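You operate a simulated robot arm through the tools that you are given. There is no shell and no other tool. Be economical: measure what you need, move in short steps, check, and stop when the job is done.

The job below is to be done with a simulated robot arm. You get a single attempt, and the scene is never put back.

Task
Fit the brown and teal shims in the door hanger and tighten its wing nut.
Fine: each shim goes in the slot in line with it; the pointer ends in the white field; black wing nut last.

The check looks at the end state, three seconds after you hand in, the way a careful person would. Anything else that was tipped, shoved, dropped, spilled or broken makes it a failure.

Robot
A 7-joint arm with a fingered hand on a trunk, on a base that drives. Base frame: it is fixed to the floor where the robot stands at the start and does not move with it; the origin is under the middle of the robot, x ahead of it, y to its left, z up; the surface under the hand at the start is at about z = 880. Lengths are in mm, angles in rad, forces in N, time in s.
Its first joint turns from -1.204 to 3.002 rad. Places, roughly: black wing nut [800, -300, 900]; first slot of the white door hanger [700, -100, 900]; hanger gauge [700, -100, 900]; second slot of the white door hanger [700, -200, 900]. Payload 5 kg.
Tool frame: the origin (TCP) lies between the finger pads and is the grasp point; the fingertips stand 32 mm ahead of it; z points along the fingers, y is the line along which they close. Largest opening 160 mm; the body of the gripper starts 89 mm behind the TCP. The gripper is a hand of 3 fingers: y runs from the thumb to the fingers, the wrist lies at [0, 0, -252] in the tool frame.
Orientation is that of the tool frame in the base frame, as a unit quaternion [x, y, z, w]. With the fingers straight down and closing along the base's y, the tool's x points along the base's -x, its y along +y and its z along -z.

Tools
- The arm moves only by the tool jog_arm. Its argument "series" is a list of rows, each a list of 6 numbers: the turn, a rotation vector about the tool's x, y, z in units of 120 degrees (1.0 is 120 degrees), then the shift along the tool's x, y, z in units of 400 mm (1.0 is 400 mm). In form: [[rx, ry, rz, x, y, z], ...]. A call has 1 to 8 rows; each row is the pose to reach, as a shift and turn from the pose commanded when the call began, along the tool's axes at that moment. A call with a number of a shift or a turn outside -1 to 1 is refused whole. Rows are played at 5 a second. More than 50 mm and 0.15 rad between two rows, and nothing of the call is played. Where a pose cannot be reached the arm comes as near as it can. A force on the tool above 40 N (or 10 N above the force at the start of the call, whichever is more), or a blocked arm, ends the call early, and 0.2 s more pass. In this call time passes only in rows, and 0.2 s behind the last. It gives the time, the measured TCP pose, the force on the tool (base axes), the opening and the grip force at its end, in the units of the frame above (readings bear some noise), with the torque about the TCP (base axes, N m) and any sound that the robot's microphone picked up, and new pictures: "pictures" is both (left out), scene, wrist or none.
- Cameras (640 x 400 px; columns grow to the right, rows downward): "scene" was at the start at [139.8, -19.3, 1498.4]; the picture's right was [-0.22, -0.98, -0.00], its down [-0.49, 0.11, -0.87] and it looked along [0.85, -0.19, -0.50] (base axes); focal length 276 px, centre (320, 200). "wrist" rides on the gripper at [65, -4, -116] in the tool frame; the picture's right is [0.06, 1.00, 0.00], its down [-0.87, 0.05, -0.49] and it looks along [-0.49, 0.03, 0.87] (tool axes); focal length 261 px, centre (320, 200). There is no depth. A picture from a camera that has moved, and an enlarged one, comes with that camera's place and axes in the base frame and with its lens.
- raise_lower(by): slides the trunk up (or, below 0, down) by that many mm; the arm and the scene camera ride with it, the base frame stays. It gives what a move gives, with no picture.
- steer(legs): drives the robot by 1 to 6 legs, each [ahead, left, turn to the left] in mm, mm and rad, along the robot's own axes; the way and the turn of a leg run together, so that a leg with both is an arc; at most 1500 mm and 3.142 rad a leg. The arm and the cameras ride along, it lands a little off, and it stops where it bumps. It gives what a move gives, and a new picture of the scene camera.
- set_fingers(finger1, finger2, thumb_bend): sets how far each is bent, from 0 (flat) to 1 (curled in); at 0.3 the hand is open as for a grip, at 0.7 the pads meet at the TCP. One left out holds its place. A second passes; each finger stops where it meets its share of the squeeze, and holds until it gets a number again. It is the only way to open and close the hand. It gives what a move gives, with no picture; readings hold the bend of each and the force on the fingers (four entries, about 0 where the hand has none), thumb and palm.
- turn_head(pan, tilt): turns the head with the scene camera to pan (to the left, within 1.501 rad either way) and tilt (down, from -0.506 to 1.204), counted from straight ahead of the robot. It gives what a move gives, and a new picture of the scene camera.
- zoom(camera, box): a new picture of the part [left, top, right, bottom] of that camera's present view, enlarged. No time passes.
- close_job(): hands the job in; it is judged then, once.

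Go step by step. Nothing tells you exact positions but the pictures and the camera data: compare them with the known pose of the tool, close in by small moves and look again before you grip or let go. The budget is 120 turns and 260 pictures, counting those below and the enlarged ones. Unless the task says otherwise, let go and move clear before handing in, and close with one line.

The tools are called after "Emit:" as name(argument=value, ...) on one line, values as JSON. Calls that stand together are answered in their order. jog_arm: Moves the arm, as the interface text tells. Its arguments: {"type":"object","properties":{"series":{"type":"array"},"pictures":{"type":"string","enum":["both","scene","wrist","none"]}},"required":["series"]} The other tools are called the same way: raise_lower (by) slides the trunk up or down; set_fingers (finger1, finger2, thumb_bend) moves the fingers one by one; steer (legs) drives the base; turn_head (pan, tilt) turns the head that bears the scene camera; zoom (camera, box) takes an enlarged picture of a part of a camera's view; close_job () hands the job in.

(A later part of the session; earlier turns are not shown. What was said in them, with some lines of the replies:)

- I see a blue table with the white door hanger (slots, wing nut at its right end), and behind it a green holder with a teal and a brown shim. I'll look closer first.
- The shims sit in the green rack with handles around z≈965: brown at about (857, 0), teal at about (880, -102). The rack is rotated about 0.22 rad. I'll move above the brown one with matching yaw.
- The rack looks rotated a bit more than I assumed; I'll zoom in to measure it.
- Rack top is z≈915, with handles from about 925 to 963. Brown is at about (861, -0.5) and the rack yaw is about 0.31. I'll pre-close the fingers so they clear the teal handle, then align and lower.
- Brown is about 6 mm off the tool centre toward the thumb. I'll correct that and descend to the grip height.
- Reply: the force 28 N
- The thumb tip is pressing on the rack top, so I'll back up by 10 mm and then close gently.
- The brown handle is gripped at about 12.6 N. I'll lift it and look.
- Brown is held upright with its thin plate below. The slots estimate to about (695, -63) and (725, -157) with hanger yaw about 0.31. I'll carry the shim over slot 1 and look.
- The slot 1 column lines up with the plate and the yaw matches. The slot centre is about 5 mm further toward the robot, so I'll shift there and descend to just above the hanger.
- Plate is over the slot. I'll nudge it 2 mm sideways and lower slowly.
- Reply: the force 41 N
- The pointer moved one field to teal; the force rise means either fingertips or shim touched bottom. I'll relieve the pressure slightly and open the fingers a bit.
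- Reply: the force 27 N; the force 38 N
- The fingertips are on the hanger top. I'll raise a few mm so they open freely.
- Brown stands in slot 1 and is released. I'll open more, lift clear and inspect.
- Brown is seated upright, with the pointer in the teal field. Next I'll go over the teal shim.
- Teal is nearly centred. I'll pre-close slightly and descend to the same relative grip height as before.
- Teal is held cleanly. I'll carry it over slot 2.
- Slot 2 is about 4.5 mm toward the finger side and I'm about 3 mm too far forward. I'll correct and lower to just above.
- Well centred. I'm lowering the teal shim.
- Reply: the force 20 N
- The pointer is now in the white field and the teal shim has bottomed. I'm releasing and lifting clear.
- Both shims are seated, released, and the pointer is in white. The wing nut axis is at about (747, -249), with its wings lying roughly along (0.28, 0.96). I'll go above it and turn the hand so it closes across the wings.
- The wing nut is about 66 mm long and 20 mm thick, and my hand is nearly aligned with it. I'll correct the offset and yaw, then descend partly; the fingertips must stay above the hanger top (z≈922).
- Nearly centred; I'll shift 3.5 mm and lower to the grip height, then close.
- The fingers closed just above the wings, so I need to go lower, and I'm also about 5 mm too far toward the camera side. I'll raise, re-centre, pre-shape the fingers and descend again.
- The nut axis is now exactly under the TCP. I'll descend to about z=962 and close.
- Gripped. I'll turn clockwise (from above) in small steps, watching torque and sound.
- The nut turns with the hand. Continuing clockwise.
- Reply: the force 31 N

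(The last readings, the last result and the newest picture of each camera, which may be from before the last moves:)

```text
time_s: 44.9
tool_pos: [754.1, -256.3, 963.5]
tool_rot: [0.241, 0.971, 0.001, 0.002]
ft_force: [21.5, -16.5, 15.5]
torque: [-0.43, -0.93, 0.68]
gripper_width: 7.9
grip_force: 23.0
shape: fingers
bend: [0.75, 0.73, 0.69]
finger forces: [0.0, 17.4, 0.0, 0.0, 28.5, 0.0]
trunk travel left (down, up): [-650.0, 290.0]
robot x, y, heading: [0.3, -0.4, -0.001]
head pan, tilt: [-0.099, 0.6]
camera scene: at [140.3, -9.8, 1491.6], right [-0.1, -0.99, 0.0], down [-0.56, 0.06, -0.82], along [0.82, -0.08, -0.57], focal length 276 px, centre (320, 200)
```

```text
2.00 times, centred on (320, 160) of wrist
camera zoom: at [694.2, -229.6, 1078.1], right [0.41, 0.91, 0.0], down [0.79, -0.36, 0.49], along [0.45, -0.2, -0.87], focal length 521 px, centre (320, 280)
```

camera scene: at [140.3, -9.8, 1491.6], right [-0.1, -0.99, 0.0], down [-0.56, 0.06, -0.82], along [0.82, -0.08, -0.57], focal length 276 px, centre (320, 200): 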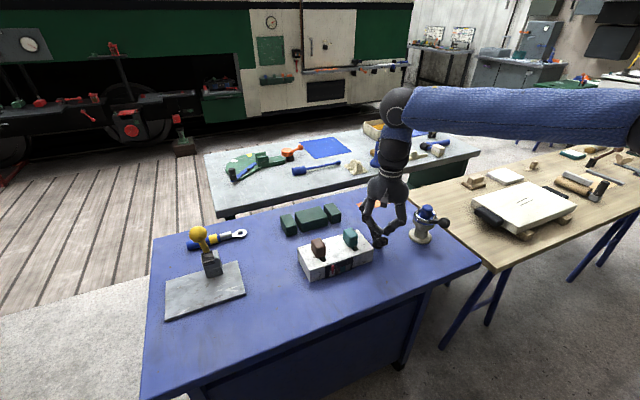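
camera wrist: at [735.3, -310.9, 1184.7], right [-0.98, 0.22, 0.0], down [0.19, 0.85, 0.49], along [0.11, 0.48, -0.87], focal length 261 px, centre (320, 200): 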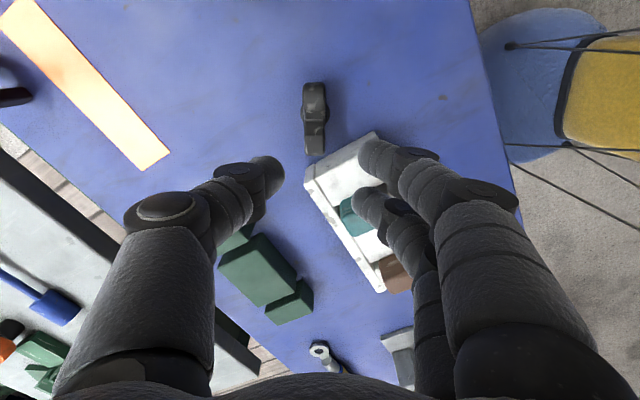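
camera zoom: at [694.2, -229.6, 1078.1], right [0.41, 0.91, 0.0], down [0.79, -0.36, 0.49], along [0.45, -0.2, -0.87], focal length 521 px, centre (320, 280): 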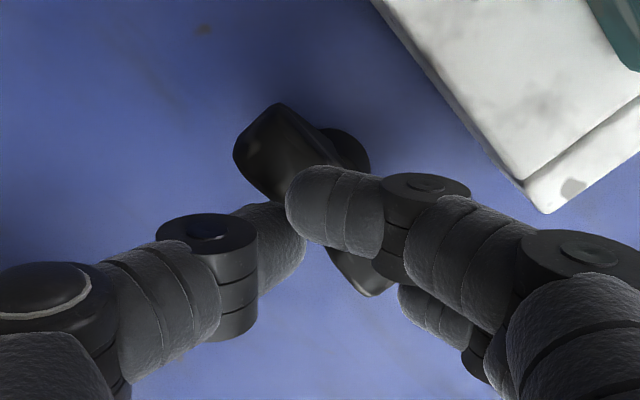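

The nut stopped and the hand slipped past it, so a hard stop was reached (about 1.2 rad of turn). I'll release, rise and look at the nut.

Emit:
set_fingers(finger1=0.62, finger2=0.62, thumb_bend=0.62)

Emit:
jog_arm(series=[[0, 0, 0, 0, 0, -0.04], [0, 0, 0, 0, 0, -0.1], [0, 0, -0.06, 0, 0, -0.1], [0, 0, -0.12, 0, 0, -0.1], [0, 0, -0.18, 0, 0, -0.1], [0, 0, -0.24, 0, 0, -0.1], [0, 0, -0.28, 0, 0, -0.1], [0, 0, -0.28, 0, 0, -0.1]], pictures="none")

Emit:
zoom(camera="wrist", box=[160, 60, 480, 260])

Emit:
zoom(camera="scene", box=[300, 200, 428, 280])

```text
time_s: 45.6
tool_pos: [755.2, -251.4, 967.5]
tool_rot: [0.238, 0.971, 0.003, 0.002]
ft_force: [4.7, 4.2, 23.1]
torque: [0.59, -0.76, 0.03]
gripper_width: 39.2
grip_force: 13.2
shape: fingers
bend: [0.62, 0.64, 0.62]
finger forces: [0.0, 26.6, 0.0, 0.1, 0.4, 0.0]
trunk travel left (down, up): [-650.0, 290.0]
robot x, y, heading: [0.4, -1.2, 0.001]
head pan, tilt: [-0.099, 0.6]
stopped: the force on the tool passed its limit at 43 N (the readings are from after the stop); the commanded pose is now the measured one
```

```text
time_s: 47.4
tool_pos: [753.4, -253.4, 1004.9]
tool_rot: [-0.052, 0.999, 0.001, 0.002]
ft_force: [0.1, -0.3, 0.9]
torque: [0.02, 0.01, -0.02]
gripper_width: 39.4
grip_force: 0.1
shape: fingers
bend: [0.62, 0.62, 0.62]
finger forces: [0.1, 0.1, 0.0, 0.1, 0.0, 0.0]
trunk travel left (down, up): [-650.0, 290.0]
robot x, y, heading: [-1.3, 1.9, 0.005]
head pan, tilt: [-0.099, 0.6]
```

```text
2.00 times, centred on (320, 160) of wrist
camera zoom: at [688.1, -264.3, 1119.3], right [-0.17, 0.99, 0.0], down [0.86, 0.14, 0.49], along [0.49, 0.08, -0.87], focal length 521 px, centre (320, 280)
```

zoom: 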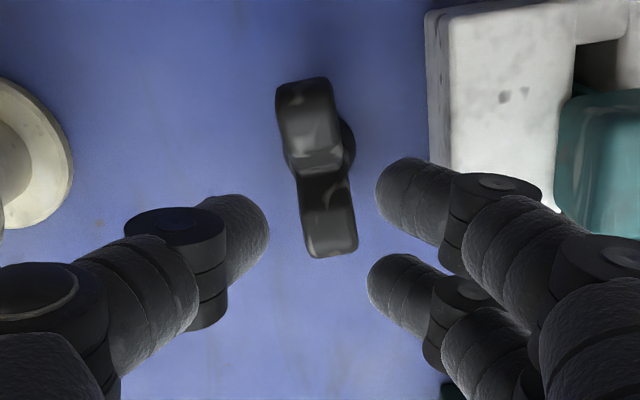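

```text
5.00 times, centred on (364, 240) of scene
camera zoom: at [139.2, -8.2, 1491.5], right [-0.1, -1.0, 0.0], down [-0.56, 0.06, -0.82], along [0.82, -0.08, -0.57], focal length 1383 px, centre (100, 0)
```

zoom: 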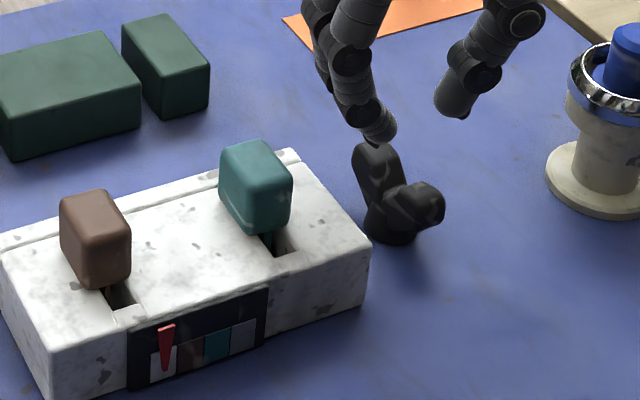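

The nut now lies parallel to the hanger's end (turned about 1.06 rad). I'll re-grip in line with it and apply a short confirming clockwise torque.

Emit:
jog_arm(series=[[0, 0, -0.05, 0, 0, 0], [0, 0, -0.095, 0, 0, 0], [0, 0, -0.095, 0, 0, 0.05], [0, 0, -0.095, 0, 0, 0.085], [0, 0, -0.095, 0, 0, 0.105], [0, 0, -0.095, 0, 0, 0.105]], pictures="none")

Emit:
zoom(camera="wrist", box=[160, 60, 480, 260])

Emit:
set_fingers(finger1=0.75, finger2=0.75, thumb_bend=0.75)

Emit:
jog_arm(series=[[0, 0, 0.02, 0, 0, 0], [0, 0, 0.04, 0, 0, 0], [0, 0, 0.06, 0, 0, 0], [0, 0, 0.06, 0, 0, 0]], pictures="none")

Emit:
zoom(camera="wrist", box=[160, 60, 480, 260])

```text
time_s: 48.8
tool_pos: [754.1, -252.2, 961.4]
tool_rot: [-0.151, 0.989, 0.001, 0.002]
ft_force: [0.7, -0.4, 0.1]
torque: [0.02, 0.01, 0.01]
gripper_width: 39.3
grip_force: 0.1
shape: fingers
bend: [0.62, 0.62, 0.62]
finger forces: [0.0, 0.1, 0.1, 0.0, 0.0, 0.0]
trunk travel left (down, up): [-650.0, 290.0]
robot x, y, heading: [-0.2, 1.0, 0.002]
head pan, tilt: [-0.099, 0.6]
```

```text
2.00 times, centred on (320, 160) of wrist
camera zoom: at [691.6, -275.8, 1076.8], right [-0.36, 0.93, 0.0], down [0.81, 0.31, 0.49], along [0.46, 0.18, -0.87], focal length 521 px, centre (320, 280)
```

zoom: 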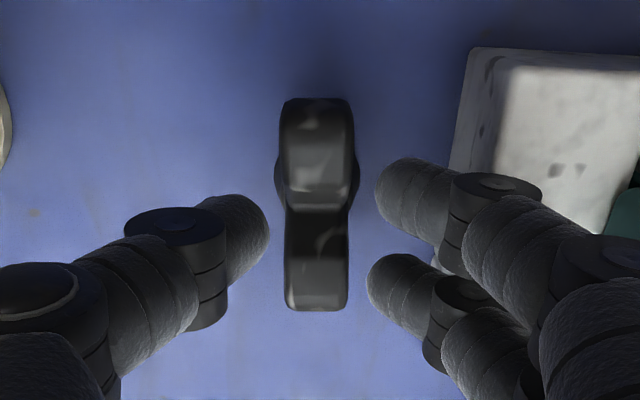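

```text
time_s: 49.8
tool_pos: [753.6, -251.9, 961.2]
tool_rot: [-0.151, 0.989, 0.001, 0.002]
ft_force: [-1.0, 3.2, 1.7]
torque: [0.02, -0.02, 0.02]
gripper_width: 12.5
grip_force: 13.1
shape: fingers
bend: [0.72, 0.71, 0.72]
finger forces: [6.5, 6.7, 0.0, 0.1, 13.0, 0.0]
trunk travel left (down, up): [-650.0, 290.0]
robot x, y, heading: [-1.7, -3.0, -0.001]
head pan, tilt: [-0.099, 0.6]
```

```text
time_s: 50.8
tool_pos: [753.0, -252.3, 962.9]
tool_rot: [-0.088, 0.996, 0.001, 0.002]
ft_force: [-4.8, 5.9, 3.2]
torque: [0.17, 0.08, 0.39]
gripper_width: 12.7
grip_force: 15.4
shape: fingers
bend: [0.72, 0.72, 0.72]
finger forces: [7.2, 10.8, 0.0, 0.0, 12.8, 0.0]
trunk travel left (down, up): [-650.0, 290.0]
robot x, y, heading: [-0.4, -0.2, -0.001]
head pan, tilt: [-0.099, 0.6]
```

```text
2.00 times, centred on (320, 160) of wrist
camera zoom: at [689.4, -268.1, 1077.0], right [-0.24, 0.97, 0.0], down [0.84, 0.21, 0.49], along [0.48, 0.12, -0.87], focal length 521 px, centre (320, 280)
```

zoom: 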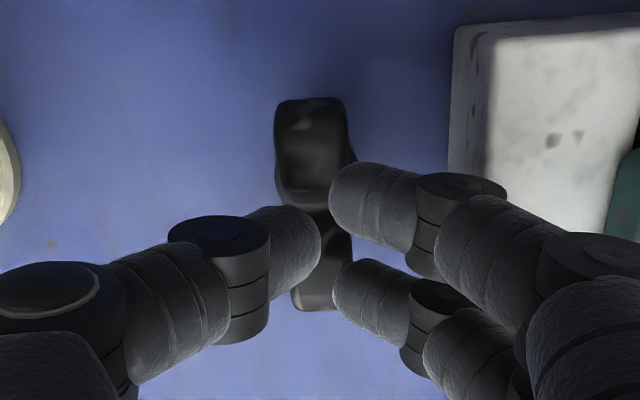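

Torque rises with the nut lagging, so it's against its stop. One more small push to make sure it's tight, then I'll relax back before opening.

Emit:
jog_arm(series=[[0, 0, 0.02, 0, 0, 0], [0, 0, 0.04, 0, 0, 0], [0, 0, 0.06, 0, 0, 0], [0, 0, 0.06, 0, 0, 0]], pictures="none")

Emit:
zoom(camera="wrist", box=[160, 60, 480, 260])

```text
time_s: 51.8
tool_pos: [753.8, -252.5, 962.8]
tool_rot: [-0.026, 1.0, 0.001, 0.002]
ft_force: [-0.6, 2.7, 7.1]
torque: [0.01, 0.0, 0.46]
gripper_width: 13.0
grip_force: 19.0
shape: fingers
bend: [0.73, 0.72, 0.71]
finger forces: [7.3, 10.9, 0.0, 0.0, 19.7, 0.1]
trunk travel left (down, up): [-650.0, 290.0]
robot x, y, heading: [1.8, 1.4, 0.003]
head pan, tilt: [-0.099, 0.6]
```

```text
2.00 times, centred on (320, 160) of wrist
camera zoom: at [688.5, -259.7, 1077.2], right [-0.11, 0.99, 0.0], down [0.86, 0.1, 0.49], along [0.49, 0.06, -0.87], focal length 521 px, centre (320, 280)
```

zoom: 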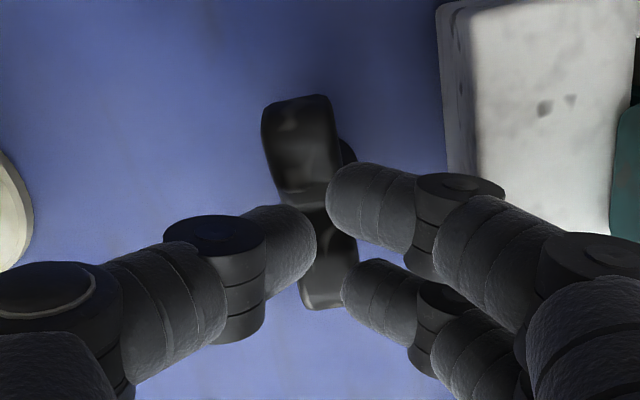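

The nut holds firm at its stop. I'll turn the hand back to neutral, open, and rise clear.

Emit:
jog_arm(series=[[0, 0, -0.04, 0, 0, 0], [0, 0, -0.08, 0, 0, 0], [0, 0, -0.1, 0, 0, 0], [0, 0, -0.1, 0, 0, 0]], pictures="none")

Emit:
set_fingers(finger1=0.62, finger2=0.62, thumb_bend=0.62)

Emit:
jog_arm(series=[[0, 0, 0, 0, 0, -0.06], [0, 0, 0, 0, 0, -0.15], [0, 0, 0, 0, 0, -0.25], [0, 0, 0, 0, 0, -0.35], [0, 0, 0, 0, 0, -0.45], [0, 0, 0, 0, 0, -0.45]])

Emit:
zoom(camera="scene", box=[290, 200, 434, 290])

Emit:
zoom(camera="wrist", box=[240, 40, 560, 240])

```text
time_s: 52.8
tool_pos: [752.8, -253.5, 962.4]
tool_rot: [-0.131, 0.991, 0.002, 0.002]
ft_force: [-2.3, 6.9, 4.8]
torque: [0.16, 0.14, 0.06]
gripper_width: 13.2
grip_force: 14.0
shape: fingers
bend: [0.73, 0.72, 0.72]
finger forces: [8.9, 6.8, 0.0, 0.0, 12.5, 0.0]
trunk travel left (down, up): [-650.0, 290.0]
robot x, y, heading: [-2.7, -1.9, 0.0]
head pan, tilt: [-0.099, 0.6]
```

```text
time_s: 53.8
tool_pos: [755.1, -251.5, 963.0]
tool_rot: [-0.129, 0.992, 0.001, 0.001]
ft_force: [-0.8, -0.4, 0.2]
torque: [-0.03, 0.0, 0.01]
gripper_width: 39.5
grip_force: 0.0
shape: fingers
bend: [0.62, 0.62, 0.62]
finger forces: [0.0, 0.1, 0.0, 0.0, 0.0, 0.1]
trunk travel left (down, up): [-650.0, 290.0]
robot x, y, heading: [1.8, 3.6, -0.004]
head pan, tilt: [-0.099, 0.6]
```

```text
time_s: 55.2
tool_pos: [752.7, -256.5, 1142.0]
tool_rot: [-0.129, 0.992, 0.001, 0.001]
ft_force: [0.3, 0.6, -0.5]
torque: [-0.02, 0.01, -0.02]
gripper_width: 39.4
grip_force: 0.0
shape: fingers
bend: [0.62, 0.62, 0.62]
finger forces: [0.0, 0.0, 0.0, 0.1, 0.0, 0.0]
trunk travel left (down, up): [-650.0, 290.0]
robot x, y, heading: [1.3, -3.6, -0.001]
head pan, tilt: [-0.099, 0.6]
camera scene: at [140.4, -9.0, 1491.3], right [-0.1, -1.0, 0.0], down [-0.56, 0.06, -0.82], along [0.82, -0.08, -0.57], focal length 276 px, centre (320, 200)
camera wrist: at [690.9, -277.9, 1256.3], right [-0.32, 0.95, 0.0], down [0.83, 0.27, 0.49], along [0.47, 0.16, -0.87], focal length 261 px, centre (320, 200)
```

scene: 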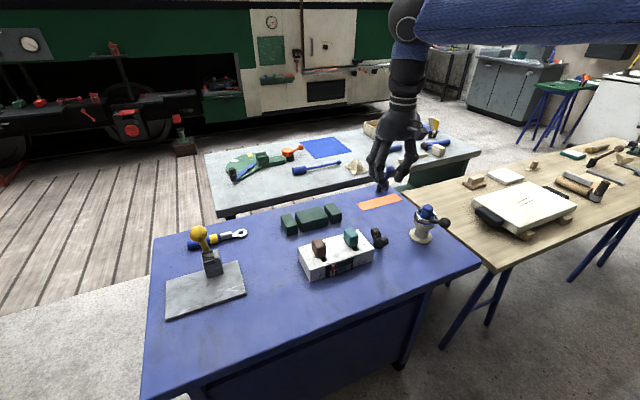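
wrist: 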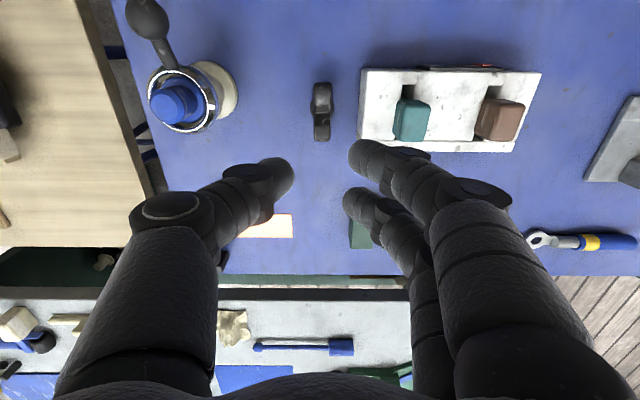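

```text
4.44 times, centred on (362, 245) of scene
camera zoom: at [140.4, -9.0, 1491.3], right [-0.1, -1.0, 0.0], down [-0.56, 0.06, -0.82], along [0.82, -0.08, -0.57], focal length 1229 px, centre (133, 0)
```

zoom: 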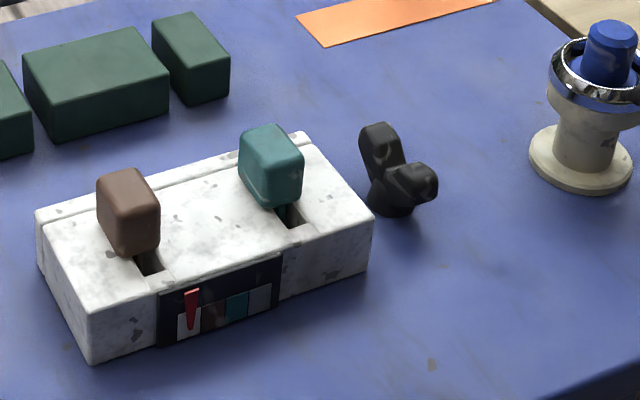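

```text
2.00 times, centred on (400, 140) of wrist
camera zoom: at [690.9, -277.9, 1256.3], right [-0.32, 0.95, 0.0], down [0.83, 0.27, 0.49], along [0.47, 0.16, -0.87], focal length 521 px, centre (160, 320)
```

zoom: 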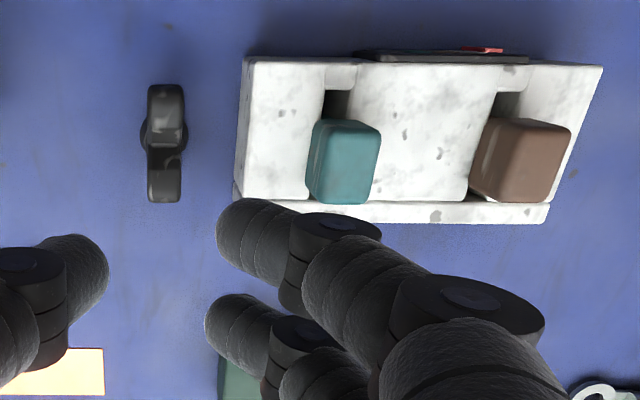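

Both shims sit upright and the nut stayed turned. One last close look at the gauge and seating.

Emit:
zoom(camera="scene", box=[298, 224, 378, 284])

```text
6.67 times, centred on (338, 254) of scene
camera zoom: at [140.4, -9.0, 1491.3], right [-0.1, -1.0, 0.0], down [-0.56, 0.06, -0.82], along [0.82, -0.08, -0.57], focal length 1844 px, centre (200, -160)
```

zoom: 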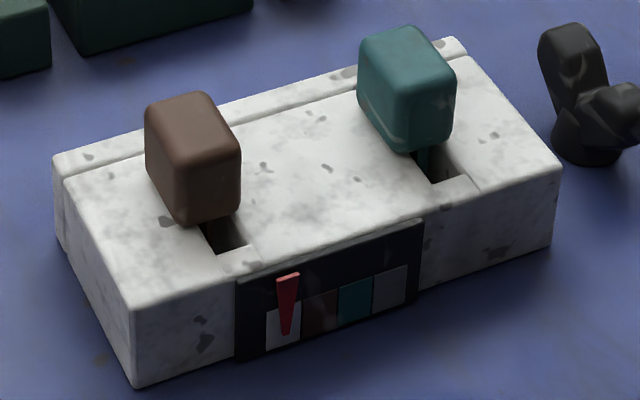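

The pointer is in the white field, both shims are seated, the wing nut is against its stop and the hand is clear, so I'm handing in.

Emit:
close_job()

```text
The job is handed in.
```

The brown shim is in the first slot and the teal shim in the second. The pointer is in the white field, and the black wing nut was turned last, about 60 degrees clockwise until it stopped and resisted.
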